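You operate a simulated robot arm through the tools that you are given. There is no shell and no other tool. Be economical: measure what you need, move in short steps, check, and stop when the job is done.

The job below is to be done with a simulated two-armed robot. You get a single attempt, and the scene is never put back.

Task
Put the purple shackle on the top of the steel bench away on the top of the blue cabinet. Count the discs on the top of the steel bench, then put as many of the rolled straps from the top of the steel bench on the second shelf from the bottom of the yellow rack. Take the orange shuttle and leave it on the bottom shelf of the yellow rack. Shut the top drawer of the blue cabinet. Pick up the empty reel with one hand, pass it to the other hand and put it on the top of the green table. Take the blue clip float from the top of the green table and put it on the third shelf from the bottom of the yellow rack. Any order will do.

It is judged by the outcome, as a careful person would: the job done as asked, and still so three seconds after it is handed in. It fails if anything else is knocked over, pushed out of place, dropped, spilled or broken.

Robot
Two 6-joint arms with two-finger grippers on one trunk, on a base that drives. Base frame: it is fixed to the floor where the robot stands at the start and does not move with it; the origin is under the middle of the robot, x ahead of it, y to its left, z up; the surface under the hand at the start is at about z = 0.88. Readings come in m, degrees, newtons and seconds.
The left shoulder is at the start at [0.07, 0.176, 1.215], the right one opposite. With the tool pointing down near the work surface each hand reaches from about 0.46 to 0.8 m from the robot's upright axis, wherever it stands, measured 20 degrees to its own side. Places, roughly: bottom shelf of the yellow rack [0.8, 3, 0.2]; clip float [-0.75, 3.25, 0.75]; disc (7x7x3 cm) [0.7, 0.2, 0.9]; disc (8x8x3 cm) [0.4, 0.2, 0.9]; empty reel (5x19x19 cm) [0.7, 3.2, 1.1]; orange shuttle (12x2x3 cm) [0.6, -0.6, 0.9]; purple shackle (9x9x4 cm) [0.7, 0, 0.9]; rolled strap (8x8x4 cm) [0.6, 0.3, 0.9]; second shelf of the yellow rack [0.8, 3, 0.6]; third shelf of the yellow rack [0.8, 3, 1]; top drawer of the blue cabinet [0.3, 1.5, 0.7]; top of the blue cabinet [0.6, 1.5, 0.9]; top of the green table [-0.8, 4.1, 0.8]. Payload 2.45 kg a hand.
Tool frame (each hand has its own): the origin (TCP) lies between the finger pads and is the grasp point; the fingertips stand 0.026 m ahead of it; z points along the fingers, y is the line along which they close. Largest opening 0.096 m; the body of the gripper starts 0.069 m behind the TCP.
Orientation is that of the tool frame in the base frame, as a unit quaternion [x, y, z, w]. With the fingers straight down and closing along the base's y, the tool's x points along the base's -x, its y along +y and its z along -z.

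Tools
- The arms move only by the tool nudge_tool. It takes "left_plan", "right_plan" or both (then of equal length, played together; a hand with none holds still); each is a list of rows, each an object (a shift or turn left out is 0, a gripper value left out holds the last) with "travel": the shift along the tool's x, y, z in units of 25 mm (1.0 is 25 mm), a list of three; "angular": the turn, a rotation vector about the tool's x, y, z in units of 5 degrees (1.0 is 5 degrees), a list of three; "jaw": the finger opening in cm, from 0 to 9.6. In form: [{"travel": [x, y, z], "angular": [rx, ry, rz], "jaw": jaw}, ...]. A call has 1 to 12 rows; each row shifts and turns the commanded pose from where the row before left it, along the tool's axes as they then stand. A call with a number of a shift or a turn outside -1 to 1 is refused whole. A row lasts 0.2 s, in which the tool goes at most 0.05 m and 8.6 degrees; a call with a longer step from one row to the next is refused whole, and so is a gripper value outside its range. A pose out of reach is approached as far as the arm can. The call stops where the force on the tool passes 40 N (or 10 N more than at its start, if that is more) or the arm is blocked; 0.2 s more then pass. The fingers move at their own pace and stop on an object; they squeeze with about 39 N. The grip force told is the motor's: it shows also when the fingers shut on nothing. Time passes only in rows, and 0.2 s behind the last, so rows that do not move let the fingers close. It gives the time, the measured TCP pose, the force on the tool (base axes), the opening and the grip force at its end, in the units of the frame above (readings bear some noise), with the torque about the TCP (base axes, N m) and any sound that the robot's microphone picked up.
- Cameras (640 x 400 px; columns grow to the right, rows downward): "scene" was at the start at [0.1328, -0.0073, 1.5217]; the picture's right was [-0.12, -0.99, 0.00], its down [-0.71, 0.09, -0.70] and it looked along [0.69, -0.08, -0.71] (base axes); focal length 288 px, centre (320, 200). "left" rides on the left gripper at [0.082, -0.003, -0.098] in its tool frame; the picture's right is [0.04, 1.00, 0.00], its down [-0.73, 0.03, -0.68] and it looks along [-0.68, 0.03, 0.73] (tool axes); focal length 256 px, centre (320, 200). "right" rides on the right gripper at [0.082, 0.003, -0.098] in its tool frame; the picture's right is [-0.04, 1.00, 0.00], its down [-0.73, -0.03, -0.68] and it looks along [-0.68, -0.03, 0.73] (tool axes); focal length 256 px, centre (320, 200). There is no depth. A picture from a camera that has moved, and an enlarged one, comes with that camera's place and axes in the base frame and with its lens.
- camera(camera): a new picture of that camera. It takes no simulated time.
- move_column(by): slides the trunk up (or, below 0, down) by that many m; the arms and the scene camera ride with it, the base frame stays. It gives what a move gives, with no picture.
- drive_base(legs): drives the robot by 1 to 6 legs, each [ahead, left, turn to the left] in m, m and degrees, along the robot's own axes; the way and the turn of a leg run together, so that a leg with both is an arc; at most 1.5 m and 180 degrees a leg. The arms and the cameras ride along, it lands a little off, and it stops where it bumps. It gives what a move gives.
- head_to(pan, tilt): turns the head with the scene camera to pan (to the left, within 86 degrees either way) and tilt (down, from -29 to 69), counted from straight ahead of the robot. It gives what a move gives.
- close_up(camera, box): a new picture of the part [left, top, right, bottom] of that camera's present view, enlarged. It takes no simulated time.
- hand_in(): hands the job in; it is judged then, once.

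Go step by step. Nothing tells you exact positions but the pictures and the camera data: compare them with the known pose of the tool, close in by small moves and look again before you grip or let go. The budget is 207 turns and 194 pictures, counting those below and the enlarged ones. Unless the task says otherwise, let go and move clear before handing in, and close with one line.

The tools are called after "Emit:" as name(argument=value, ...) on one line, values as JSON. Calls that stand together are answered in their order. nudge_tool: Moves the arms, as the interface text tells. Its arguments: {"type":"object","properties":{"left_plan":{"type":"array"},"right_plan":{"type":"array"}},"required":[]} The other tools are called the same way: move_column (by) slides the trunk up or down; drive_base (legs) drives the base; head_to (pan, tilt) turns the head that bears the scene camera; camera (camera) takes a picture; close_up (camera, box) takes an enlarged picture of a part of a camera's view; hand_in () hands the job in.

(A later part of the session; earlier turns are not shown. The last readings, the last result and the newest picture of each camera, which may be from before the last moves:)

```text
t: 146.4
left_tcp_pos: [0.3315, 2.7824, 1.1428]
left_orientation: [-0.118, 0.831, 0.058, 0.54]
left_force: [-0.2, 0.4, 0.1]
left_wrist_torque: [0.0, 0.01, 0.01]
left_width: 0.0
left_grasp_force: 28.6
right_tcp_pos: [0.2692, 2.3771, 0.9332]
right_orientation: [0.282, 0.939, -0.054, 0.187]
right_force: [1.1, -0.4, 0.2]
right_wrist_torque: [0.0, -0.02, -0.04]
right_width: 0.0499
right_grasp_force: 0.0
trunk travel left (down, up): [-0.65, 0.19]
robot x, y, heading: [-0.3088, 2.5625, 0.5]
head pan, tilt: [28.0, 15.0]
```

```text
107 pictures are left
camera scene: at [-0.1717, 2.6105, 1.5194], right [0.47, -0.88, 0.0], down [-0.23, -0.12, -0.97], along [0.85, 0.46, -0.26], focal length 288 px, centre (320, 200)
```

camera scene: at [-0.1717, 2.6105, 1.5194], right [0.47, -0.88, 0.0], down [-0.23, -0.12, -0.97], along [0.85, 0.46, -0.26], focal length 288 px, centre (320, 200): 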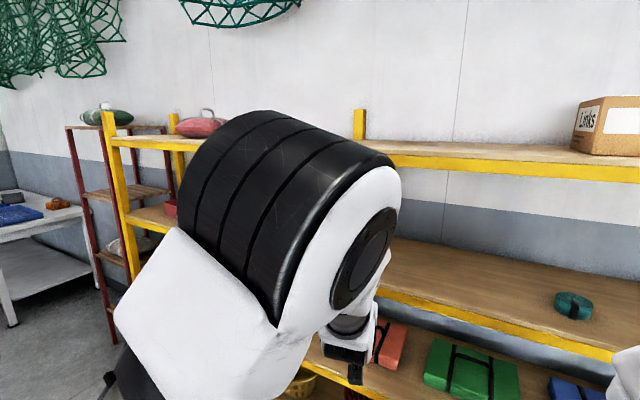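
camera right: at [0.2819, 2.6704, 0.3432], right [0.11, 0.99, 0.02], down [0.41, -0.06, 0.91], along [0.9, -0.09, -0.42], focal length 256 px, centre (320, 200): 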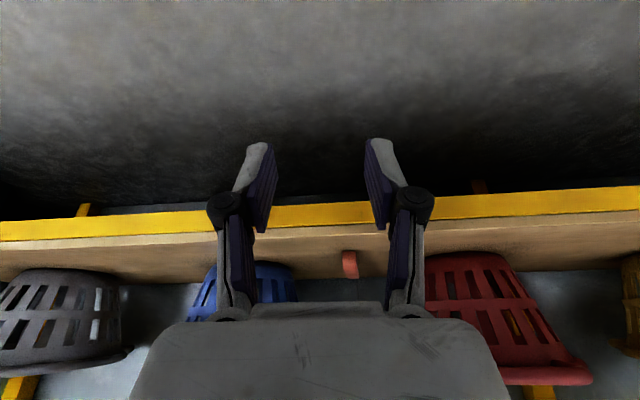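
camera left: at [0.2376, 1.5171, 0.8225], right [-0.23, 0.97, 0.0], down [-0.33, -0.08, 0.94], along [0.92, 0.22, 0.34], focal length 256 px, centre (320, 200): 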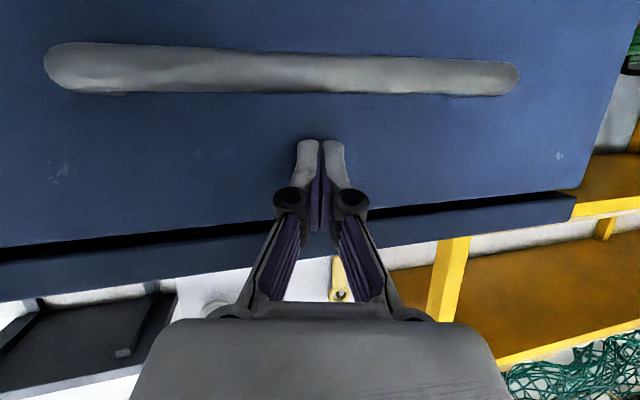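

The left arm blocks the view. I'll shift left along the aisle so the reel appears between the arms.

Emit:
drive_base(legs=[[0.22, 0, 0], [0, 0.8, 0]])

Emit:
head_to(pan=-10, tilt=20)

Emit:
camera(camera="scene")

Emit:
head_to(pan=84, tilt=35)

Emit:
camera(camera="scene")

```text
t: 152.0
left_tcp_pos: [0.5518, 3.5796, 1.1427]
left_orientation: [-0.118, 0.831, 0.058, 0.54]
left_force: [0.3, -0.1, -0.1]
left_wrist_torque: [-0.01, -0.02, 0.02]
left_width: 0.0
left_grasp_force: 28.7
right_tcp_pos: [0.4875, 3.1746, 0.9334]
right_orientation: [0.283, 0.939, -0.055, 0.188]
right_force: [0.1, 0.4, 0.0]
right_wrist_torque: [0.0, 0.02, 0.0]
right_width: 0.05
right_grasp_force: 0.0
trunk travel left (down, up): [-0.65, 0.19]
robot x, y, heading: [-0.0883, 3.3592, 0.5]
head pan, tilt: [28.0, 15.0]
```

```text
t: 153.1
left_tcp_pos: [0.5516, 3.5793, 1.1427]
left_orientation: [-0.118, 0.832, 0.057, 0.54]
left_force: [-0.4, 0.6, 0.1]
left_wrist_torque: [-0.02, 0.01, -0.02]
left_width: 0.0003
left_grasp_force: 28.2
right_tcp_pos: [0.4879, 3.1749, 0.9315]
right_orientation: [0.282, 0.939, -0.053, 0.187]
right_force: [-0.2, 0.6, 0.1]
right_wrist_torque: [-0.01, -0.02, 0.03]
right_width: 0.0502
right_grasp_force: 0.0
trunk travel left (down, up): [-0.65, 0.19]
robot x, y, heading: [-0.0872, 3.3604, 0.3]
head pan, tilt: [-10.0, 20.0]
```

```text
106 pictures are left
camera scene: at [0.0579, 3.3488, 1.5113], right [-0.17, -0.99, 0.0], down [-0.34, 0.06, -0.94], along [0.93, -0.16, -0.34], focal length 288 px, centre (320, 200)
```

scene: 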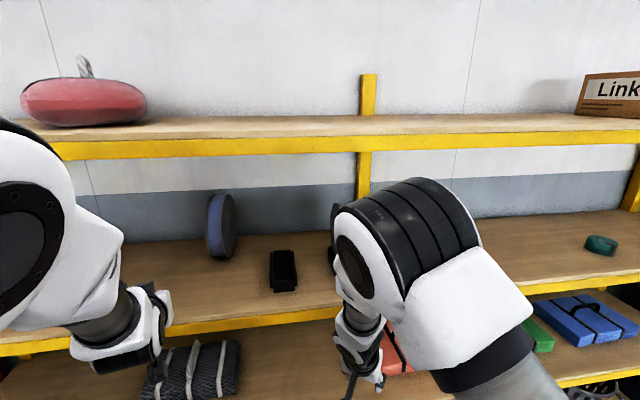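

```text
t: 154.7
left_tcp_pos: [0.5516, 3.5788, 1.1418]
left_orientation: [-0.118, 0.831, 0.058, 0.54]
left_force: [-0.4, 0.0, 0.1]
left_wrist_torque: [0.03, -0.01, -0.01]
left_width: 0.0
left_grasp_force: 29.1
right_tcp_pos: [0.488, 3.1745, 0.9323]
right_orientation: [0.284, 0.939, -0.055, 0.187]
right_force: [0.1, 0.6, -0.8]
right_wrist_torque: [0.01, -0.01, 0.02]
right_width: 0.0499
right_grasp_force: 0.1
trunk travel left (down, up): [-0.65, 0.19]
robot x, y, heading: [-0.083, 3.3603, 0.2]
head pan, tilt: [84.0, 35.0]
```

```text
105 pictures are left
camera scene: at [-0.0249, 3.4522, 1.4874], right [0.99, -0.1, 0.0], down [-0.06, -0.57, -0.82], along [0.08, 0.81, -0.57], focal length 288 px, centre (320, 200)
```

scene: 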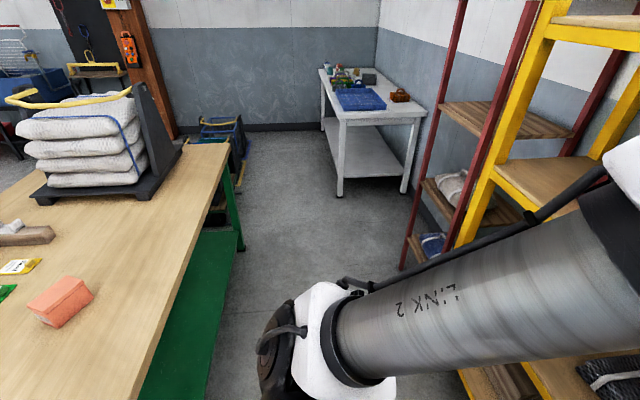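

Emit:
drive_base(legs=[[0, -0.16, 0]])

Emit:
head_to(pan=0, tilt=25)

Emit:
camera(camera="scene")

Emit:
camera(camera="left")

Emit:
camera(camera="right")

```text
t: 156.2
left_tcp_pos: [0.5526, 3.4196, 1.1424]
left_orientation: [-0.119, 0.831, 0.058, 0.54]
left_force: [-0.2, -0.2, -0.8]
left_wrist_torque: [0.0, -0.01, 0.02]
left_width: 0.0003
left_grasp_force: 28.4
right_tcp_pos: [0.4909, 3.0148, 0.9327]
right_orientation: [0.281, 0.94, -0.055, 0.188]
right_force: [-0.4, -0.2, 0.3]
right_wrist_torque: [0.03, 0.0, 0.0]
right_width: 0.0501
right_grasp_force: 0.1
trunk travel left (down, up): [-0.65, 0.19]
robot x, y, heading: [-0.0851, 3.1985, 0.1]
head pan, tilt: [84.0, 35.0]
```

```text
t: 157.8
left_tcp_pos: [0.5518, 3.4179, 1.1425]
left_orientation: [-0.118, 0.832, 0.058, 0.54]
left_force: [-0.6, 0.7, -0.5]
left_wrist_torque: [-0.01, -0.02, 0.0]
left_width: 0.0002
left_grasp_force: 29.0
right_tcp_pos: [0.4896, 3.0143, 0.9334]
right_orientation: [0.281, 0.94, -0.053, 0.187]
right_force: [0.8, -0.1, 0.3]
right_wrist_torque: [0.0, -0.03, 0.01]
right_width: 0.0501
right_grasp_force: 0.1
trunk travel left (down, up): [-0.65, 0.19]
robot x, y, heading: [-0.086, 3.2014, 0.2]
head pan, tilt: [0.0, 25.0]
```

```text
104 pictures are left
camera scene: at [0.0591, 3.2029, 1.5032], right [0.01, -1.0, 0.0], down [-0.42, 0.0, -0.91], along [0.91, 0.01, -0.42], focal length 288 px, centre (320, 200)
```

scene: 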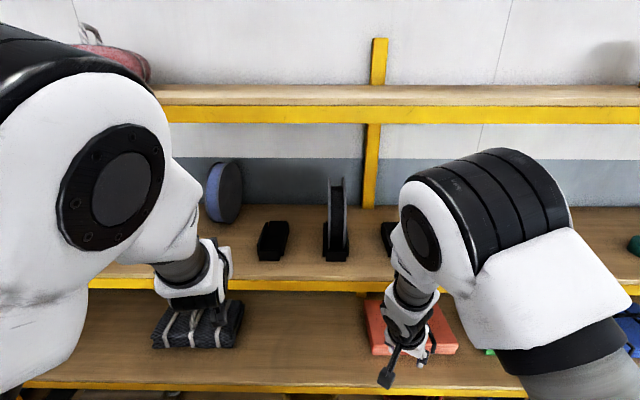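

```text
103 pictures are left
camera left: at [0.4344, 3.383, 1.1085], right [-0.28, 0.96, -0.07], down [-0.32, -0.03, 0.95], along [0.91, 0.28, 0.32], focal length 256 px, centre (320, 200)
```

left: 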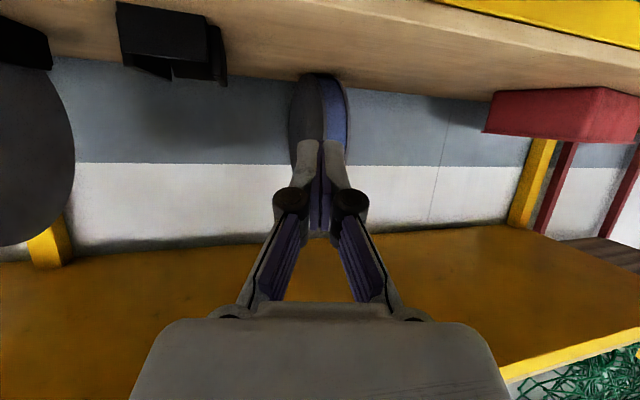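

```text
102 pictures are left
camera right: at [0.397, 3.0791, 0.9932], right [0.58, 0.81, 0.02], down [0.33, -0.26, 0.91], along [0.74, -0.52, -0.42], focal length 256 px, centre (320, 200)
```

right: 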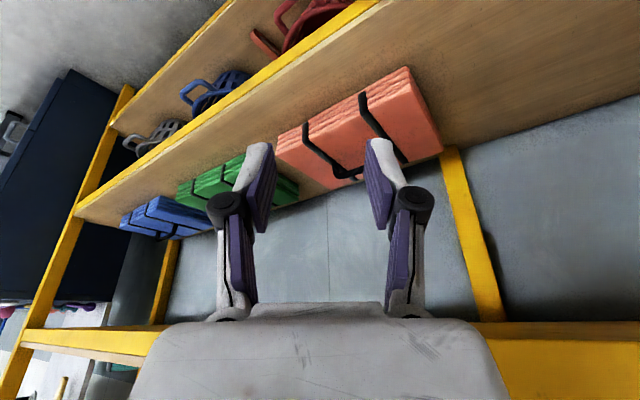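

The gray reel stands edge-on in a cradle, centred about (0.75, 3.17, 1.155), its axis along y. I'll raise the trunk and bring the right hand round to a 45° forward tilt to grip the upper front rim across its thickness.

Emit:
drive_base(legs=[[0, 0.07, 0]])

Emit:
move_column(by=0.18)

Emit:
nudge_tool(right_plan=[{"angular": [-0.37, 0, -0.92], "jaw": 8.5}, {"angular": [-0.37, 0, -0.92]}, {"angular": [-0.37, 0, -0.92]}, {"angular": [-0.37, 0, -0.92]}, {"angular": [-0.37, 0, -0.92]}, {"angular": [-0.37, 0, -0.92]}, {"angular": [-0.22, 0, -0.6]}, {"angular": [0, -1, 0]}, {"angular": [0, -1, 0]}, {"angular": [0, -1, 0]}, {"angular": [0, -1, 0]}, {"angular": [0, -0.6, 0]}])

Emit:
camera(camera="right")

Emit:
camera(camera="scene")

```text
t: 158.8
left_tcp_pos: [0.551, 3.4872, 1.1429]
left_orientation: [-0.118, 0.831, 0.058, 0.54]
left_force: [0.6, 0.0, 0.4]
left_wrist_torque: [0.02, 0.01, 0.01]
left_width: 0.0
left_grasp_force: 28.4
right_tcp_pos: [0.4898, 3.0813, 0.9332]
right_orientation: [0.282, 0.939, -0.054, 0.188]
right_force: [-0.2, 0.3, -0.3]
right_wrist_torque: [-0.03, 0.06, -0.03]
right_width: 0.0499
right_grasp_force: 0.2
trunk travel left (down, up): [-0.65, 0.19]
robot x, y, heading: [-0.0855, 3.2669, 0.3]
head pan, tilt: [0.0, 25.0]
```

```text
t: 160.8
left_tcp_pos: [0.5517, 3.4875, 1.3219]
left_orientation: [-0.118, 0.831, 0.058, 0.54]
left_force: [0.8, -0.1, 0.2]
left_wrist_torque: [-0.03, -0.02, 0.01]
left_width: 0.0003
left_grasp_force: 28.3
right_tcp_pos: [0.4893, 3.0818, 1.1126]
right_orientation: [0.282, 0.94, -0.054, 0.187]
right_force: [-0.3, 0.1, -0.8]
right_wrist_torque: [-0.01, -0.01, -0.03]
right_width: 0.0504
right_grasp_force: 0.0
trunk travel left (down, up): [-0.83, 0.01]
robot x, y, heading: [-0.0908, 3.268, 0.4]
head pan, tilt: [0.0, 25.0]
```

```text
t: 163.6
left_tcp_pos: [0.5511, 3.4884, 1.3225]
left_orientation: [-0.119, 0.831, 0.059, 0.54]
left_force: [0.5, 0.7, -0.1]
left_wrist_torque: [0.01, 0.0, -0.01]
left_width: 0.0001
left_grasp_force: 28.5
right_tcp_pos: [0.4782, 3.1021, 1.1293]
right_orientation: [0.07, 0.957, 0.024, 0.28]
right_force: [0.2, 1.2, 0.1]
right_wrist_torque: [-0.01, 0.01, -0.01]
right_width: 0.0849
right_grasp_force: 0.0
right hand out of reach, approached as far as the arm can: row 5, 8, 10, 11, 12
trunk travel left (down, up): [-0.83, 0.01]
robot x, y, heading: [-0.0839, 3.2661, 0.5]
head pan, tilt: [0.0, 25.0]
stopped in row 12 (right hand): the arm was blocked; the commanded pose is now the measured one
```

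```text
101 pictures are left
camera right: at [0.3571, 3.1172, 1.1697], right [0.16, 0.98, 0.11], down [0.24, -0.14, 0.96], along [0.96, -0.12, -0.26], focal length 256 px, centre (320, 200)
```

right: 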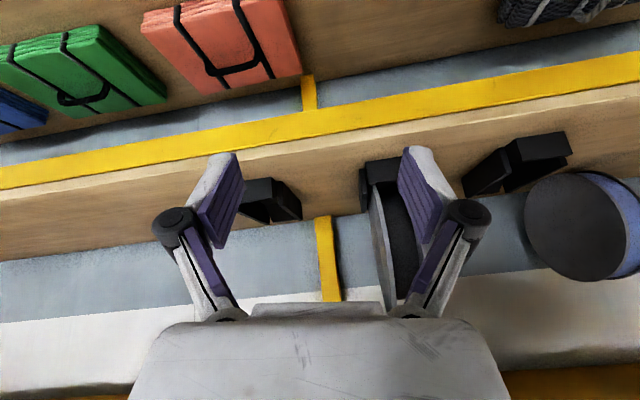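

```text
100 pictures are left
camera scene: at [0.058, 3.273, 1.6833], right [0.01, -1.0, 0.0], down [-0.42, 0.0, -0.91], along [0.91, 0.0, -0.42], focal length 288 px, centre (320, 200)
```

scene: 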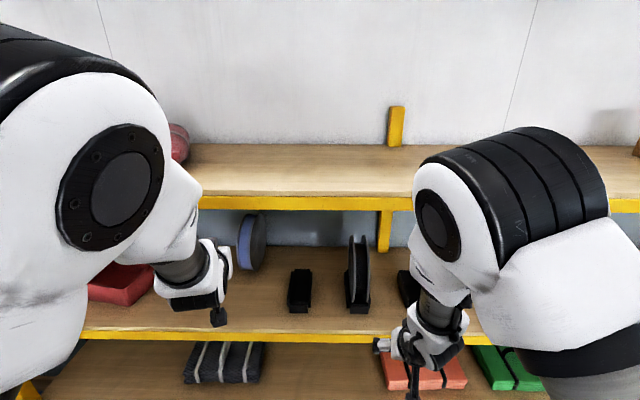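

Emit:
nudge_tool(right_plan=[{"travel": [-0.86, 0.455, -0.3]}, {"travel": [-0.86, 0.455, -0.3]}, {"travel": [-0.86, 0.455, -0.3]}, {"travel": [-0.86, 0.455, -0.3]}, {"travel": [-0.86, 0.455, -0.3]}, {"travel": [-0.86, 0.455, -0.3]}, {"travel": [-0.86, 0.455, -0.3]}, {"travel": [-0.86, 0.455, -0.3]}])

Emit:
camera(camera="right")

```text
t: 165.4
left_tcp_pos: [0.5524, 3.4875, 1.3221]
left_orientation: [-0.119, 0.831, 0.058, 0.54]
left_force: [0.5, -0.4, 0.0]
left_wrist_torque: [0.03, -0.01, -0.01]
left_width: 0.0
left_grasp_force: 28.3
right_tcp_pos: [0.6033, 3.156, 1.2851]
right_orientation: [0.082, 0.955, 0.031, 0.282]
right_force: [0.3, 1.1, 0.2]
right_wrist_torque: [-0.04, -0.01, 0.01]
right_width: 0.085
right_grasp_force: 0.0
trunk travel left (down, up): [-0.83, 0.01]
robot x, y, heading: [-0.0875, 3.2684, 0.4]
head pan, tilt: [0.0, 25.0]
```

```text
99 pictures are left
camera right: at [0.4821, 3.1731, 1.3253], right [0.17, 0.98, 0.13], down [0.23, -0.17, 0.96], along [0.96, -0.13, -0.26], focal length 256 px, centre (320, 200)
```

right: 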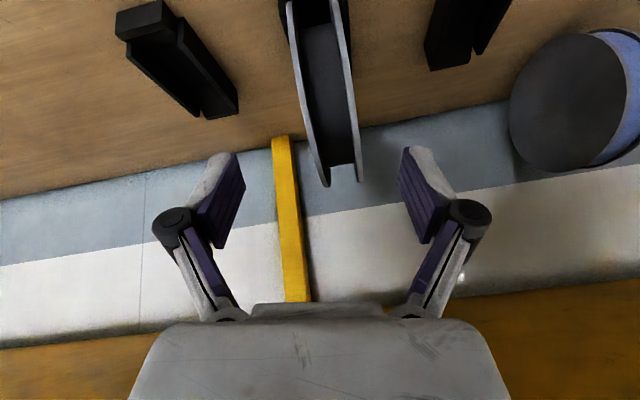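

Emit:
nudge_tool(right_plan=[{"angular": [-0.02, -0.8, -0.67]}, {"angular": [-0.02, -0.8, -0.67]}, {"angular": [-0.02, -0.8, -0.67]}, {"travel": [0, 0.22, 0.8]}, {"travel": [0, 0.22, 0.8]}])

Emit:
camera(camera="right")

```text
t: 166.8
left_tcp_pos: [0.5505, 3.4886, 1.3227]
left_orientation: [-0.119, 0.832, 0.058, 0.539]
left_force: [-1.1, 0.5, -0.1]
left_wrist_torque: [-0.05, 0.0, 0.01]
left_width: 0.0001
left_grasp_force: 28.5
right_tcp_pos: [0.6364, 3.15, 1.2604]
right_orientation: [0.022, 0.924, 0.012, 0.383]
right_force: [-0.4, -0.1, -0.3]
right_wrist_torque: [0.0, 0.03, -0.03]
right_width: 0.0848
right_grasp_force: 0.1
trunk travel left (down, up): [-0.83, 0.01]
robot x, y, heading: [-0.0847, 3.2703, 0.3]
head pan, tilt: [0.0, 25.0]
stopped in row 5 (right hand): the arm was blocked; the commanded pose is now the measured one
```

```text
98 pictures are left
camera right: at [0.5084, 3.1575, 1.274], right [0.06, 1.0, 0.07], down [0.04, -0.07, 1.0], along [1.0, -0.06, -0.04], focal length 256 px, centre (320, 200)
```

right: 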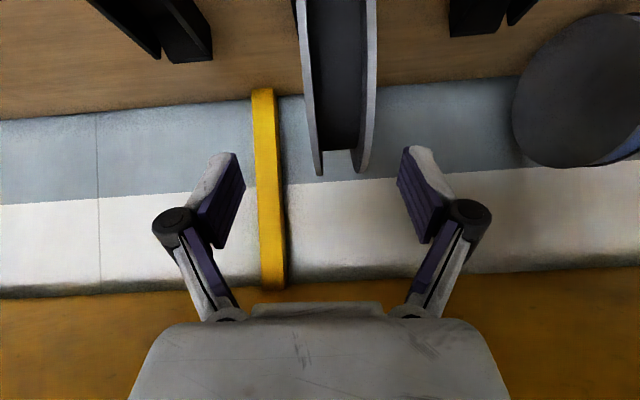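

The arm is up against the shelf above. I'll back off, go lower and more level, and grip the reel's front rim instead.

Emit:
nudge_tool(right_plan=[{"travel": [0, 0, -0.8]}, {"travel": [0.85, 0.17, 0.14]}, {"travel": [0.85, 0.17, 0.14]}, {"travel": [0.85, 0.17, 0.14]}, {"angular": [0, -0.9, 0]}, {"angular": [0, -0.9, 0]}, {"angular": [0, -0.9, 0]}, {"angular": [0, -0.9, 0]}, {"angular": [0, -0.9, 0]}, {"angular": [0, -0.9, 0]}])

Emit:
camera(camera="right")

```text
t: 169.2
left_tcp_pos: [0.5522, 3.486, 1.3243]
left_orientation: [-0.119, 0.831, 0.059, 0.54]
left_force: [-0.5, -0.3, -0.5]
left_wrist_torque: [0.02, -0.02, 0.01]
left_width: 0.0002
left_grasp_force: 28.4
right_tcp_pos: [0.6064, 3.1333, 1.287]
right_orientation: [0.055, 0.898, 0.048, 0.434]
right_force: [0.3, -0.7, -1.1]
right_wrist_torque: [0.03, 0.0, 0.01]
right_width: 0.0849
right_grasp_force: 0.1
right hand out of reach, approached as far as the arm can: row 2, 3, 4, 5, 6, 7, 8, 9, 10
trunk travel left (down, up): [-0.83, 0.01]
robot x, y, heading: [-0.0853, 3.2676, 0.4]
head pan, tilt: [0.0, 25.0]
stopped in row 10 (right hand): the arm was blocked; the commanded pose is now the measured one
```

```text
97 pictures are left
camera right: at [0.4788, 3.145, 1.2855], right [0.08, 0.98, 0.16], down [-0.08, -0.16, 0.98], along [0.99, -0.09, 0.07], focal length 256 px, centre (320, 200)
```

right: 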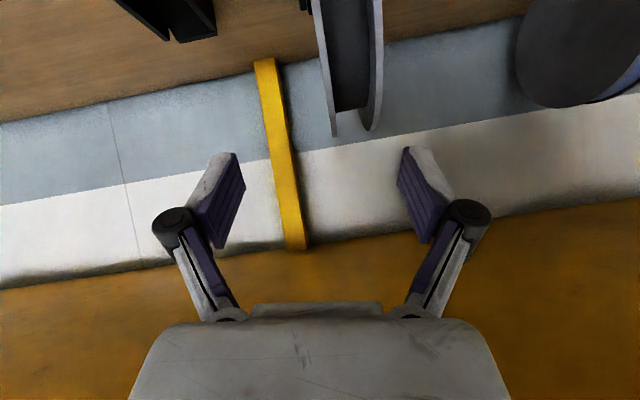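

Emit:
drive_base(legs=[[-0.06, 0, 0]])

Emit:
move_column(by=-0.2)

Emit:
nudge_tool(right_plan=[{"travel": [-0.8, 0, 0]}, {"travel": [-0.8, 0, 0]}, {"travel": [-0.8, 0, 0]}, {"travel": [-0.8, 0, 0]}, {"angular": [0, -0.9, 0]}, {"angular": [0, -0.9, 0]}, {"angular": [0, -0.9, 0]}, {"angular": [0, -0.9, 0]}])

Emit:
camera(camera="right")

```text
t: 170.1
left_tcp_pos: [0.5027, 3.4876, 1.3179]
left_orientation: [-0.118, 0.833, 0.058, 0.537]
left_force: [1.3, -0.2, -1.2]
left_wrist_torque: [-0.01, -0.03, -0.01]
left_width: 0.0
left_grasp_force: 28.6
right_tcp_pos: [0.5567, 3.1337, 1.2799]
right_orientation: [0.055, 0.9, 0.046, 0.431]
right_force: [2.0, -0.6, -0.1]
right_wrist_torque: [-0.01, 0.01, -0.04]
right_width: 0.0846
right_grasp_force: 0.0
trunk travel left (down, up): [-0.83, 0.01]
robot x, y, heading: [-0.1467, 3.2682, 0.3]
head pan, tilt: [0.0, 25.0]
```

```text
t: 172.3
left_tcp_pos: [0.4914, 3.4869, 1.122]
left_orientation: [-0.118, 0.831, 0.058, 0.54]
left_force: [1.1, 0.9, 0.0]
left_wrist_torque: [0.0, 0.01, 0.01]
left_width: 0.0
left_grasp_force: 28.3
right_tcp_pos: [0.5465, 3.1326, 1.0868]
right_orientation: [0.056, 0.898, 0.047, 0.434]
right_force: [-0.1, -0.7, -0.2]
right_wrist_torque: [-0.01, -0.01, -0.01]
right_width: 0.0849
right_grasp_force: 0.1
trunk travel left (down, up): [-0.63, 0.21]
robot x, y, heading: [-0.148, 3.2709, 0.4]
head pan, tilt: [0.0, 25.0]
```

```text
t: 174.1
left_tcp_pos: [0.4915, 3.4873, 1.1218]
left_orientation: [-0.118, 0.831, 0.058, 0.54]
left_force: [0.0, 0.2, -0.5]
left_wrist_torque: [0.0, 0.01, 0.0]
left_width: 0.0
left_grasp_force: 29.0
right_tcp_pos: [0.5798, 3.1331, 1.1431]
right_orientation: [0.049, 0.872, 0.063, 0.483]
right_force: [0.1, 0.1, 0.3]
right_wrist_torque: [0.0, -0.01, 0.02]
right_width: 0.0847
right_grasp_force: 0.0
right hand out of reach, approached as far as the arm can: row 3, 4, 5, 6, 7, 8
trunk travel left (down, up): [-0.63, 0.21]
robot x, y, heading: [-0.1441, 3.2674, 0.2]
head pan, tilt: [0.0, 25.0]
```

```text
96 pictures are left
camera right: at [0.4548, 3.1425, 1.1273], right [0.05, 0.98, 0.19], down [-0.19, -0.18, 0.97], along [0.98, -0.08, 0.18], focal length 256 px, centre (320, 200)
```

right: 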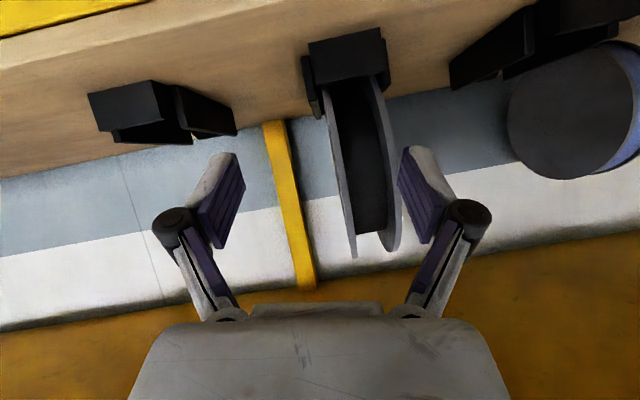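

Emit:
nudge_tool(right_plan=[{"travel": [-0.74, 0.27, -0.12], "angular": [0.15, 0, -0.34]}, {"travel": [-0.74, 0.27, -0.12], "angular": [0.15, 0, -0.34]}, {"travel": [-0.74, 0.27, -0.12], "angular": [0.15, 0, -0.34]}, {"travel": [-0.74, 0.27, -0.12], "angular": [0.15, 0, -0.34]}, {"travel": [-0.74, 0.27, -0.12], "angular": [0.15, 0, -0.34]}])

Emit:
camera(camera="right")

```text
t: 175.3
left_tcp_pos: [0.4932, 3.4872, 1.1216]
left_orientation: [-0.118, 0.831, 0.058, 0.54]
left_force: [0.6, 0.4, -0.2]
left_wrist_torque: [0.0, 0.0, 0.02]
left_width: 0.0
left_grasp_force: 28.1
right_tcp_pos: [0.6197, 3.1536, 1.2162]
right_orientation: [0.005, 0.871, -0.01, 0.491]
right_force: [0.2, 0.2, 0.5]
right_wrist_torque: [-0.01, 0.03, 0.06]
right_width: 0.0849
right_grasp_force: 0.0
right hand out of reach, approached as far as the arm can: row 3, 4, 5
trunk travel left (down, up): [-0.63, 0.21]
robot x, y, heading: [-0.1443, 3.2695, 0.4]
head pan, tilt: [0.0, 25.0]
```

```text
95 pictures are left
camera right: at [0.4927, 3.1597, 1.1984], right [0.04, 1.0, 0.02], down [-0.2, -0.01, 0.98], along [0.98, -0.04, 0.2], focal length 256 px, centre (320, 200)
```

right: 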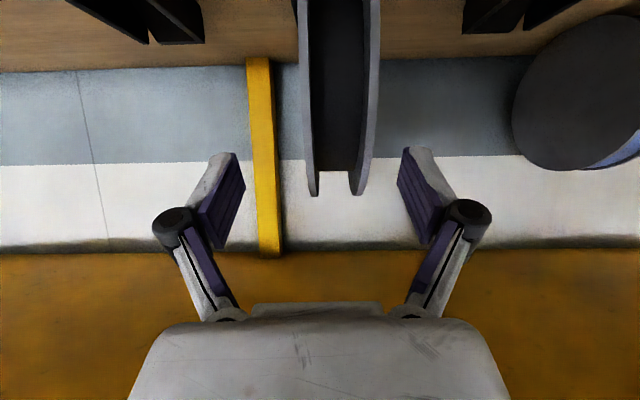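

Now well aligned. I'll centre sideways, then move in over the rim.

Emit:
nudge_tool(right_plan=[{"travel": [0, 0.28, -0.1]}, {"travel": [0, 0.28, -0.1]}, {"travel": [-0.108, 0, 0.73]}, {"travel": [-0.108, 0, 0.73]}, {"travel": [-0.108, 0, 0.73]}])

Emit:
camera(camera="right")

Emit:
camera(camera="scene")

```text
t: 176.5
left_tcp_pos: [0.4924, 3.4867, 1.1222]
left_orientation: [-0.118, 0.832, 0.058, 0.539]
left_force: [1.1, -0.3, -0.6]
left_wrist_torque: [0.03, 0.03, 0.03]
left_width: 0.0
left_grasp_force: 28.8
right_tcp_pos: [0.6673, 3.1675, 1.1919]
right_orientation: [0.003, 0.873, -0.005, 0.487]
right_force: [0.1, -0.4, -0.2]
right_wrist_torque: [-0.01, -0.02, 0.0]
right_width: 0.085
right_grasp_force: 0.1
right hand out of reach, approached as far as the arm can: row 1
trunk travel left (down, up): [-0.63, 0.21]
robot x, y, heading: [-0.1451, 3.2666, 0.6]
head pan, tilt: [0.0, 25.0]
```

```text
94 pictures are left
camera right: at [0.5405, 3.172, 1.1744], right [0.03, 1.0, 0.03], down [-0.19, -0.02, 0.98], along [0.98, -0.04, 0.19], focal length 256 px, centre (320, 200)
```

right: 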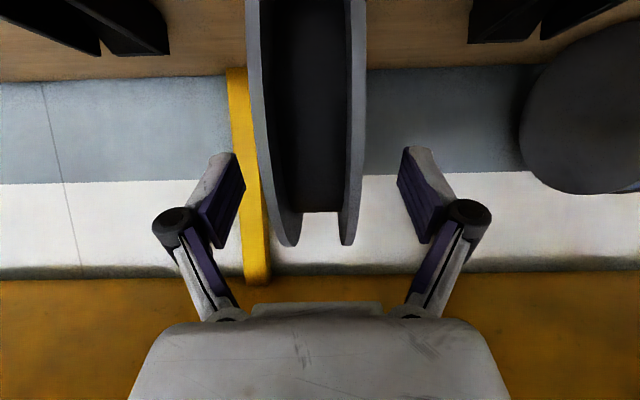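

```text
93 pictures are left
camera scene: at [-0.0001, 3.2708, 1.4832], right [0.01, -1.0, 0.0], down [-0.42, 0.0, -0.91], along [0.91, 0.0, -0.42], focal length 288 px, centre (320, 200)
```

scene: 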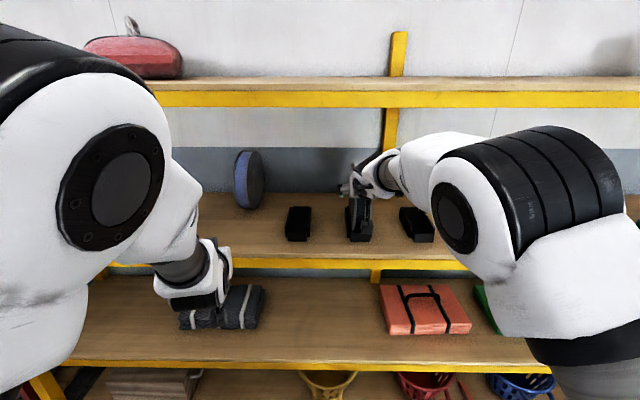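

Emit:
nudge_tool(right_plan=[{"jaw": 0}, {"jaw": 0}, {"jaw": 0}])

Emit:
nudge_tool(right_plan=[{"travel": [-0.34, 0, -0.21]}, {"travel": [-0.34, 0, -0.21]}, {"travel": [-0.34, 0, -0.21]}, {"travel": [-0.34, 0, -0.21]}])

Emit:
camera(camera="right")

Emit:
camera(camera="scene")

```text
t: 177.3
left_tcp_pos: [0.4919, 3.4857, 1.1225]
left_orientation: [-0.117, 0.831, 0.057, 0.54]
left_force: [0.4, -0.5, 0.2]
left_wrist_torque: [0.01, -0.01, 0.01]
left_width: 0.0
left_grasp_force: 28.4
right_tcp_pos: [0.6661, 3.1667, 1.1924]
right_orientation: [0.002, 0.873, -0.004, 0.487]
right_force: [-0.9, 0.3, 1.7]
right_wrist_torque: [0.13, -0.19, 0.06]
right_width: 0.0416
right_grasp_force: 38.5
trunk travel left (down, up): [-0.63, 0.21]
robot x, y, heading: [-0.1451, 3.2692, 0.1]
head pan, tilt: [0.0, 25.0]
```

```text
t: 178.3
left_tcp_pos: [0.4927, 3.4878, 1.1219]
left_orientation: [-0.119, 0.831, 0.059, 0.54]
left_force: [-0.3, -0.2, 0.2]
left_wrist_torque: [-0.01, -0.02, 0.01]
left_width: 0.0
left_grasp_force: 28.4
right_tcp_pos: [0.6684, 3.1653, 1.2257]
right_orientation: [0.006, 0.871, -0.011, 0.492]
right_force: [-0.3, -0.4, -1.9]
right_wrist_torque: [-0.02, 0.15, -0.03]
right_width: 0.0414
right_grasp_force: 38.6
right hand out of reach, approached as far as the arm can: row 4
trunk travel left (down, up): [-0.63, 0.21]
robot x, y, heading: [-0.1447, 3.2665, 0.3]
head pan, tilt: [0.0, 25.0]
```

```text
92 pictures are left
camera right: at [0.542, 3.1731, 1.2077], right [0.04, 1.0, 0.02], down [-0.2, -0.01, 0.98], along [0.98, -0.04, 0.2], focal length 256 px, centre (320, 200)
```

right: 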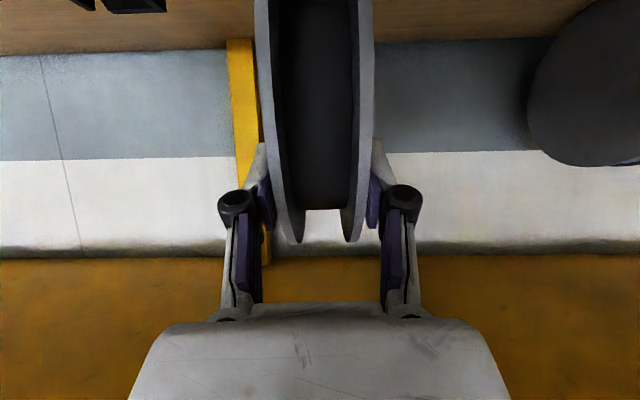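

```text
91 pictures are left
camera scene: at [0.0, 3.2715, 1.4831], right [0.01, -1.0, 0.0], down [-0.42, 0.0, -0.91], along [0.91, 0.0, -0.42], focal length 288 px, centre (320, 200)
```

scene: 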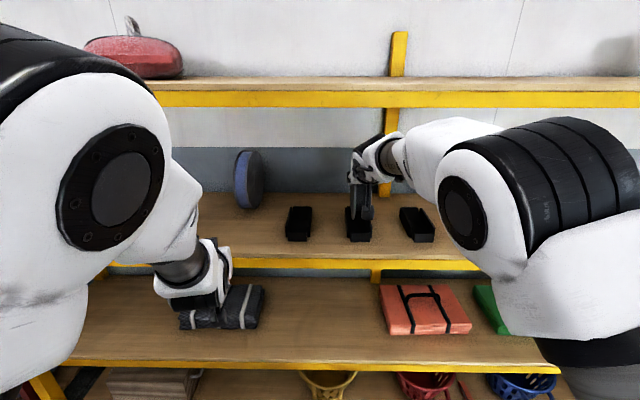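

The reel is gripped and out of its cradle. I'll lift a bit more with the trunk, slide right along the rack past the table corner, then back out.

Emit:
move_column(by=0.06)

Emit:
drive_base(legs=[[0, -0.7, 0], [-0.35, 0, 0]])

Emit:
head_to(pan=-5, tilt=30)

Emit:
camera(camera="scene")

```text
t: 179.3
left_tcp_pos: [0.4932, 3.4867, 1.1808]
left_orientation: [-0.118, 0.831, 0.058, 0.54]
left_force: [-0.1, -0.2, 0.6]
left_wrist_torque: [-0.01, -0.02, -0.03]
left_width: 0.0
left_grasp_force: 28.1
right_tcp_pos: [0.6691, 3.1673, 1.2859]
right_orientation: [0.007, 0.871, -0.011, 0.492]
right_force: [-0.1, 0.5, -3.4]
right_wrist_torque: [0.02, 0.19, -0.02]
right_width: 0.0415
right_grasp_force: 39.5
trunk travel left (down, up): [-0.69, 0.15]
robot x, y, heading: [-0.1473, 3.2668, 0.2]
head pan, tilt: [0.0, 25.0]
```

```text
t: 184.9
left_tcp_pos: [0.1495, 2.8024, 1.1826]
left_orientation: [-0.124, 0.831, 0.062, 0.539]
left_force: [0.7, -0.2, -0.5]
left_wrist_torque: [-0.02, 0.01, 0.01]
left_width: 0.0002
left_grasp_force: 29.1
right_tcp_pos: [0.3292, 2.4841, 1.2853]
right_orientation: [0.001, 0.871, -0.008, 0.492]
right_force: [0.7, -1.0, -2.6]
right_wrist_torque: [-0.01, 0.2, 0.01]
right_width: 0.0412
right_grasp_force: 39.0
trunk travel left (down, up): [-0.69, 0.15]
robot x, y, heading: [-0.4879, 2.5763, 1.2]
head pan, tilt: [0.0, 25.0]
```

```text
t: 185.6
left_tcp_pos: [0.149, 2.8039, 1.1816]
left_orientation: [-0.124, 0.83, 0.063, 0.54]
left_force: [0.0, 0.3, 0.0]
left_wrist_torque: [0.01, -0.01, 0.03]
left_width: 0.0
left_grasp_force: 28.9
right_tcp_pos: [0.3273, 2.484, 1.286]
right_orientation: [0.0, 0.871, -0.007, 0.492]
right_force: [0.5, -0.4, -2.2]
right_wrist_torque: [0.03, 0.24, 0.0]
right_width: 0.0416
right_grasp_force: 38.7
trunk travel left (down, up): [-0.69, 0.15]
robot x, y, heading: [-0.4882, 2.5759, 1.0]
head pan, tilt: [-5.0, 30.0]
```

```text
90 pictures are left
camera scene: at [-0.3438, 2.5726, 1.5352], right [-0.07, -1.0, 0.0], down [-0.5, 0.03, -0.87], along [0.86, -0.06, -0.5], focal length 288 px, centre (320, 200)
```

scene: 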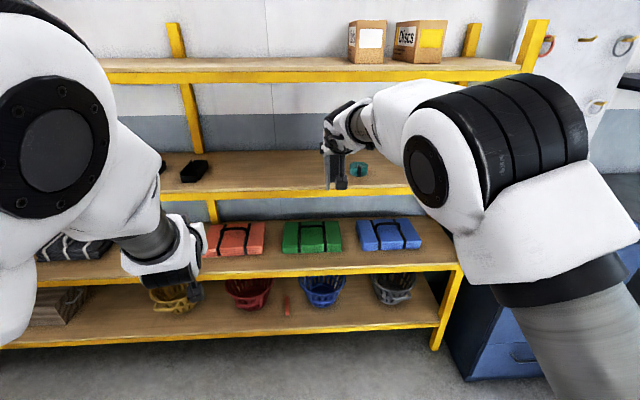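

The reel is clear of the rack. For the handover I'll swing the right hand to point left so the two hands can face each other over the reel.

Emit:
nudge_tool(right_plan=[{"travel": [0.9, 0, -0.14], "angular": [-0.85, 0, -0.51]}, {"travel": [0.9, 0, -0.14], "angular": [-0.85, 0, -0.51]}, {"travel": [0.9, 0, -0.14], "angular": [-0.85, 0, -0.51]}, {"travel": [0.9, 0.1, -0.14], "angular": [-0.85, 0, -0.51]}, {"travel": [0.9, 0.2, -0.14], "angular": [-0.85, 0, -0.51]}, {"travel": [0.9, 0.3, -0.14], "angular": [-0.85, 0, -0.51]}, {"travel": [0.7, 0.5, -0.14], "angular": [-0.85, 0, -0.51]}, {"travel": [0.5, 0.5, 0.1], "angular": [-0.85, 0, -0.51]}])

Emit:
camera(camera="scene")

```text
t: 187.4
left_tcp_pos: [0.1494, 2.8022, 1.1822]
left_orientation: [-0.124, 0.831, 0.062, 0.539]
left_force: [0.0, -0.6, -0.2]
left_wrist_torque: [-0.05, -0.01, 0.02]
left_width: 0.0
left_grasp_force: 28.8
right_tcp_pos: [0.2463, 2.5013, 1.175]
right_orientation: [-0.233, 0.828, 0.105, 0.499]
right_force: [-0.2, 0.4, -2.9]
right_wrist_torque: [-0.08, 0.2, 0.03]
right_width: 0.0416
right_grasp_force: 39.3
right hand out of reach, approached as far as the arm can: row 1, 2, 3
trunk travel left (down, up): [-0.69, 0.15]
robot x, y, heading: [-0.4895, 2.5768, 1.1]
head pan, tilt: [-5.0, 30.0]
```

```text
89 pictures are left
camera scene: at [-0.3429, 2.5725, 1.5351], right [-0.07, -1.0, 0.0], down [-0.5, 0.03, -0.87], along [0.86, -0.06, -0.5], focal length 288 px, centre (320, 200)
```

scene: 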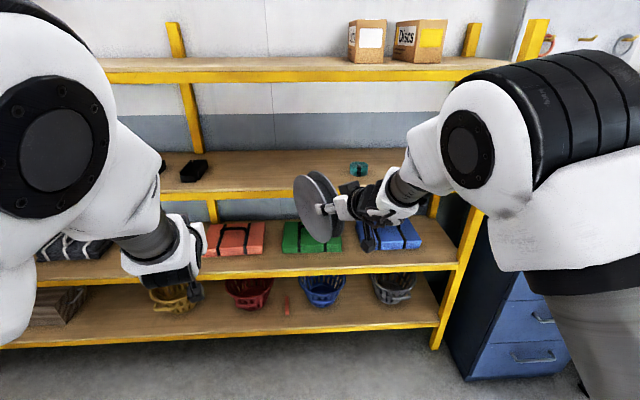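

Emit:
nudge_tool(right_plan=[{"travel": [0.38, 0.25, -0.1], "angular": [-0.87, 0, -0.48]}, {"travel": [0.38, 0.25, -0.1], "angular": [-0.87, 0, -0.48]}, {"travel": [0.38, 0.27, -0.08], "angular": [-0.87, 0, -0.48]}, {"travel": [0.36, 0.3, -0.06], "angular": [-0.87, 0, -0.48]}, {"travel": [0.34, 0.32, -0.04], "angular": [-0.87, 0, -0.48]}, {"travel": [0.32, 0.34, -0.02], "angular": [-0.87, 0, -0.48]}, {"travel": [0.3, 0.35, 0.02], "angular": [-0.87, 0, -0.48]}, {"travel": [0.3, 0.36, 0.05], "angular": [-0.87, 0, -0.48]}, {"travel": [0.28, 0.37, 0.08], "angular": [-0.87, 0, -0.48]}, {"travel": [0.28, 0.38, 0.1], "angular": [-0.87, 0, -0.48]}, {"travel": [0.26, 0.38, 0.12], "angular": [-0.87, 0, -0.48]}, {"travel": [0.25, 0.38, 0.13], "angular": [-0.87, 0, -0.48]}])

Emit:
camera(camera="scene")

```text
t: 190.0
left_tcp_pos: [0.1493, 2.8018, 1.1824]
left_orientation: [-0.123, 0.831, 0.061, 0.539]
left_force: [-0.2, -0.4, -0.7]
left_wrist_torque: [-0.02, -0.03, 0.01]
left_width: 0.0
left_grasp_force: 28.2
right_tcp_pos: [0.1375, 2.5153, 1.0851]
right_orientation: [0.618, -0.617, -0.331, -0.357]
right_force: [0.6, -0.3, -2.7]
right_wrist_torque: [-0.2, -0.03, 0.01]
right_width: 0.0413
right_grasp_force: 38.5
trunk travel left (down, up): [-0.69, 0.15]
robot x, y, heading: [-0.4852, 2.5747, 1.1]
head pan, tilt: [-5.0, 30.0]
```

```text
88 pictures are left
camera scene: at [-0.3431, 2.5725, 1.5351], right [-0.07, -1.0, 0.0], down [-0.5, 0.03, -0.87], along [0.86, -0.06, -0.5], focal length 288 px, centre (320, 200)
```

scene: 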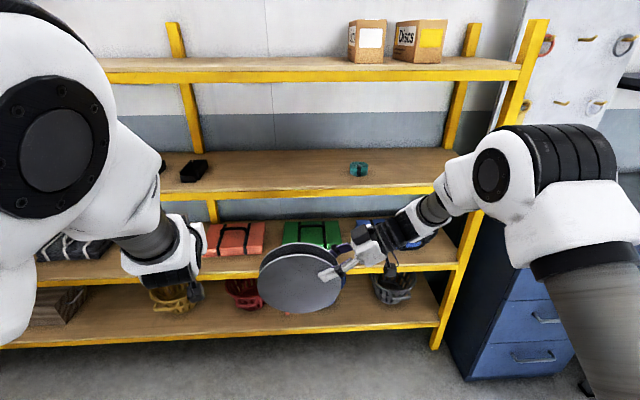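

The reel hangs facing me with its left rim free. Now I'm turning the left hand to point right, mirroring the right hand.

Emit:
nudge_tool(left_plan=[{"angular": [0.9, 0, 0.4], "jaw": 8.5}, {"angular": [0.9, 0, 0.4]}, {"angular": [0.9, 0, 0.4]}, {"angular": [0.9, 0, 0.4]}, {"angular": [0.9, 0, 0.4]}, {"angular": [0.9, 0, 0.4]}, {"angular": [0.9, 0, 0.4]}, {"angular": [0.9, 0, 0.4]}, {"angular": [0.9, 0, 0.4]}, {"angular": [0.9, 0, 0.4]}, {"angular": [0.9, 0, 0.4]}, {"angular": [0.9, 0, 0.4]}])

Emit:
nudge_tool(left_plan=[{"angular": [0.9, 0, 0.4]}, {"angular": [0.9, 0, 0.4]}, {"angular": [0.9, 0, 0.4]}, {"angular": [0.9, 0, 0.4]}, {"angular": [0.9, 0, 0.4]}, {"angular": [0.9, 0, 0.4]}, {"angular": [0.9, 0, 0.4]}, {"angular": [0.9, 0, 0.4]}, {"angular": [0.9, 0, 0.4]}, {"angular": [0, 0.8, 0]}, {"angular": [0, 0.8, 0]}])

Emit:
camera(camera="scene")

Emit:
camera(camera="left")

```text
t: 192.6
left_tcp_pos: [0.1496, 2.8038, 1.1819]
left_orientation: [0.303, 0.775, -0.214, 0.512]
left_force: [-0.5, 0.1, 0.5]
left_wrist_torque: [-0.01, -0.03, 0.01]
left_width: 0.0851
left_grasp_force: 0.1
right_tcp_pos: [0.1379, 2.5155, 1.0854]
right_orientation: [0.618, -0.617, -0.331, -0.356]
right_force: [-0.7, 0.1, -2.5]
right_wrist_torque: [-0.22, 0.02, 0.0]
right_width: 0.0414
right_grasp_force: 39.0
trunk travel left (down, up): [-0.69, 0.15]
robot x, y, heading: [-0.4894, 2.5762, 1.1]
head pan, tilt: [-5.0, 30.0]
```

```text
t: 195.0
left_tcp_pos: [0.1481, 2.8017, 1.1836]
left_orientation: [0.601, 0.625, -0.345, 0.359]
left_force: [0.4, -0.7, -0.2]
left_wrist_torque: [0.0, -0.01, 0.0]
left_width: 0.085
left_grasp_force: 0.2
right_tcp_pos: [0.1375, 2.515, 1.0856]
right_orientation: [-0.617, 0.618, 0.331, 0.357]
right_force: [0.1, -0.3, -2.5]
right_wrist_torque: [-0.16, 0.0, 0.01]
right_width: 0.0415
right_grasp_force: 39.1
trunk travel left (down, up): [-0.69, 0.15]
robot x, y, heading: [-0.4875, 2.5796, 0.9]
head pan, tilt: [-5.0, 30.0]
```

```text
87 pictures are left
camera scene: at [-0.3439, 2.572, 1.5352], right [-0.07, -1.0, 0.0], down [-0.5, 0.03, -0.87], along [0.86, -0.06, -0.5], focal length 288 px, centre (320, 200)
```

scene: 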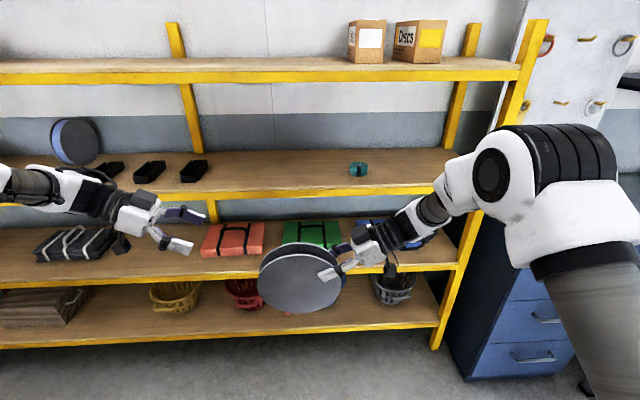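

```text
86 pictures are left
camera left: at [0.1399, 2.9279, 1.1614], right [1.0, 0.06, -0.03], down [0.02, 0.22, 0.98], along [0.07, -0.97, 0.22], focal length 256 px, centre (320, 200)
```

left: 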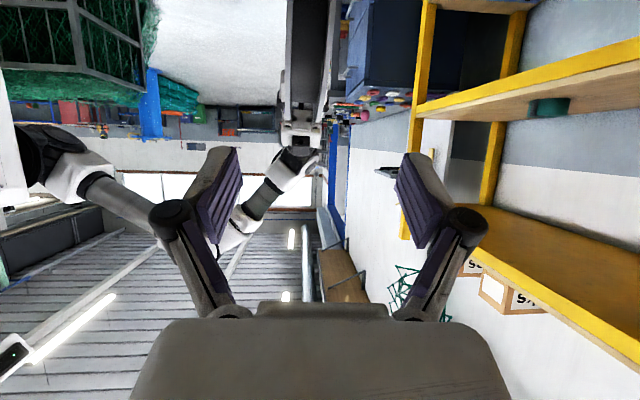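

Emit:
nudge_tool(left_plan=[{"travel": [0.044, -0.087, 0.8]}, {"travel": [0.044, -0.087, 0.8]}, {"travel": [0.044, -0.087, 0.8]}, {"travel": [0.044, -0.087, 0.8]}])

Emit:
camera(camera="left")

Emit:
camera(camera="scene")

```text
t: 196.0
left_tcp_pos: [0.1423, 2.7346, 1.1372]
left_orientation: [0.601, 0.625, -0.345, 0.36]
left_force: [0.3, -0.5, 0.0]
left_wrist_torque: [0.0, -0.03, 0.0]
left_width: 0.0851
left_grasp_force: 0.1
right_tcp_pos: [0.1382, 2.5153, 1.0847]
right_orientation: [0.618, -0.617, -0.332, -0.357]
right_force: [0.2, -0.7, -2.2]
right_wrist_torque: [-0.17, -0.01, -0.02]
right_width: 0.0416
right_grasp_force: 38.7
trunk travel left (down, up): [-0.69, 0.15]
robot x, y, heading: [-0.4841, 2.5731, 1.0]
head pan, tilt: [-5.0, 30.0]
```

```text
85 pictures are left
camera left: at [0.1351, 2.8609, 1.1166], right [1.0, 0.06, -0.03], down [0.02, 0.22, 0.98], along [0.07, -0.97, 0.22], focal length 256 px, centre (320, 200)
```

left: 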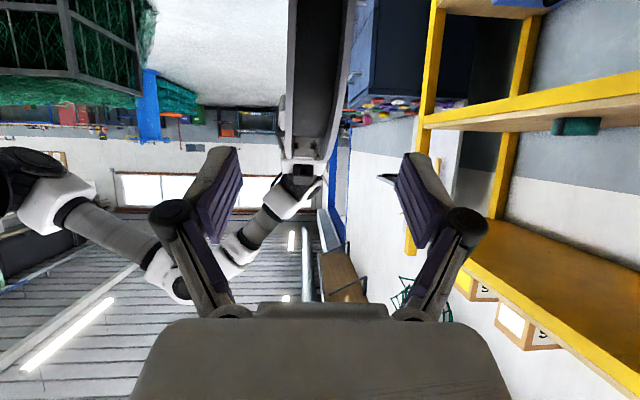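

```text
84 pictures are left
camera scene: at [-0.3432, 2.5714, 1.5351], right [-0.07, -1.0, 0.0], down [-0.5, 0.04, -0.87], along [0.86, -0.06, -0.5], focal length 288 px, centre (320, 200)
```

scene: 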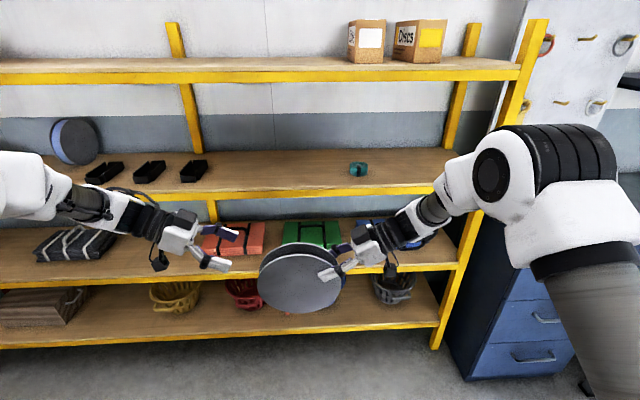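

Emit:
nudge_tool(left_plan=[{"travel": [0, -0.05, 0.95]}, {"travel": [0, -0.05, 0.95]}, {"travel": [0, -0.05, 0.95]}, {"travel": [0, -0.05, 0.9]}])

Emit:
camera(camera="left")

Emit:
close_up(camera="scene", box=[200, 200, 400, 325])

```text
t: 197.0
left_tcp_pos: [0.14, 2.6551, 1.0911]
left_orientation: [0.601, 0.625, -0.345, 0.36]
left_force: [-0.2, 0.2, -0.2]
left_wrist_torque: [-0.02, 0.03, 0.0]
left_width: 0.0845
left_grasp_force: 0.1
right_tcp_pos: [0.1395, 2.5141, 1.0851]
right_orientation: [0.618, -0.617, -0.332, -0.357]
right_force: [-0.8, -0.1, -2.9]
right_wrist_torque: [-0.21, 0.04, 0.0]
right_width: 0.0418
right_grasp_force: 39.2
trunk travel left (down, up): [-0.69, 0.15]
robot x, y, heading: [-0.4859, 2.5741, 1.2]
head pan, tilt: [-5.0, 30.0]
```

```text
83 pictures are left
camera left: at [0.1326, 2.7803, 1.0697], right [1.0, 0.06, -0.03], down [0.02, 0.22, 0.98], along [0.07, -0.97, 0.22], focal length 256 px, centre (320, 200)
```

left: 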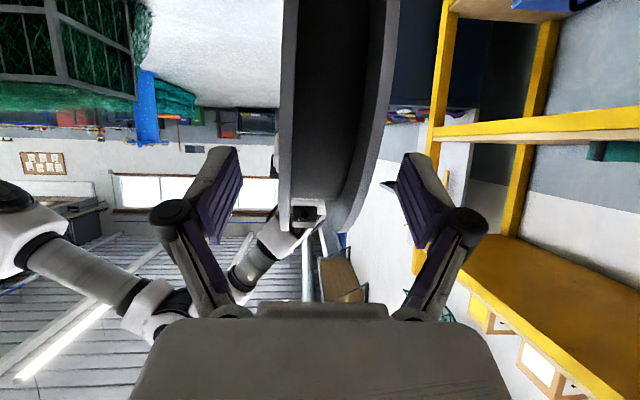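

```text
3.20 times, centred on (300, 262) of scene
camera zoom: at [-0.343, 2.5712, 1.5351], right [-0.07, -1.0, 0.0], down [-0.5, 0.04, -0.87], along [0.86, -0.06, -0.5], focal length 920 px, centre (384, 0)
```

zoom: 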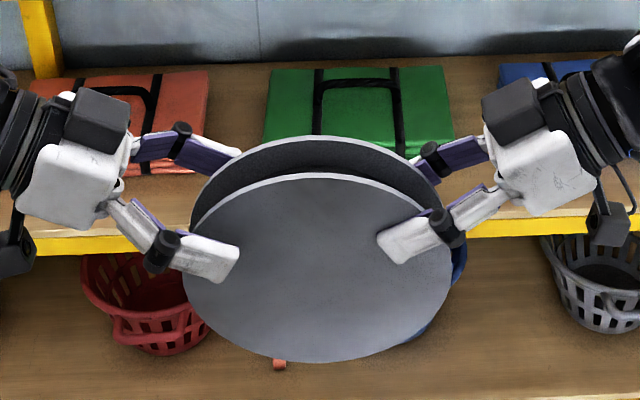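

Both hands straddle the reel. Closing the left hand.

Emit:
nudge_tool(left_plan=[{"jaw": 0}, {"jaw": 0}, {"jaw": 0}, {"jaw": 0}])

Emit:
nudge_tool(right_plan=[{"jaw": 5}, {"jaw": 6}, {"jaw": 8}, {"jaw": 8.5}, {"travel": [0, 0, -1]}, {"travel": [0, 0, -1]}, {"travel": [0, 0, -1]}, {"travel": [0, 0, -1]}, {"travel": [0, 0, -1]}])

Emit:
camera(camera="scene")

```text
t: 198.0
left_tcp_pos: [0.1408, 2.6548, 1.0908]
left_orientation: [0.601, 0.624, -0.345, 0.36]
left_force: [-8.9, 9.8, 5.8]
left_wrist_torque: [-0.26, -0.16, -1.3]
left_width: 0.0431
left_grasp_force: 39.0
right_tcp_pos: [0.1383, 2.5153, 1.0851]
right_orientation: [0.618, -0.617, -0.332, -0.357]
right_force: [10.4, -9.8, -8.9]
right_wrist_torque: [-0.68, 0.26, 0.02]
right_width: 0.0415
right_grasp_force: 39.0
trunk travel left (down, up): [-0.69, 0.15]
robot x, y, heading: [-0.4879, 2.5755, 1.3]
head pan, tilt: [-5.0, 30.0]
```

```text
t: 200.0
left_tcp_pos: [0.1408, 2.6546, 1.0905]
left_orientation: [0.601, 0.625, -0.344, 0.361]
left_force: [-0.9, -0.2, -0.9]
left_wrist_torque: [0.24, 0.01, 0.02]
left_width: 0.0416
left_grasp_force: 39.1
right_tcp_pos: [0.1338, 2.4091, 1.1522]
right_orientation: [0.618, -0.617, -0.332, -0.358]
right_force: [-0.3, -0.1, 0.8]
right_wrist_torque: [0.0, 0.0, -0.04]
right_width: 0.0851
right_grasp_force: 0.1
trunk travel left (down, up): [-0.69, 0.15]
robot x, y, heading: [-0.4855, 2.5732, 1.0]
head pan, tilt: [-5.0, 30.0]
```

```text
81 pictures are left
camera scene: at [-0.3441, 2.5715, 1.5352], right [-0.07, -1.0, 0.0], down [-0.5, 0.03, -0.87], along [0.86, -0.06, -0.5], focal length 288 px, centre (320, 200)
```

scene: 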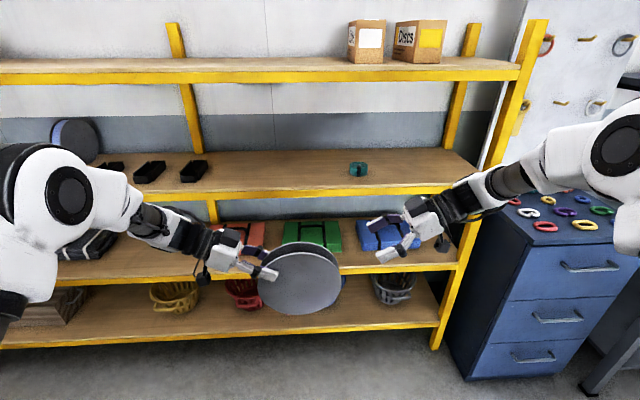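

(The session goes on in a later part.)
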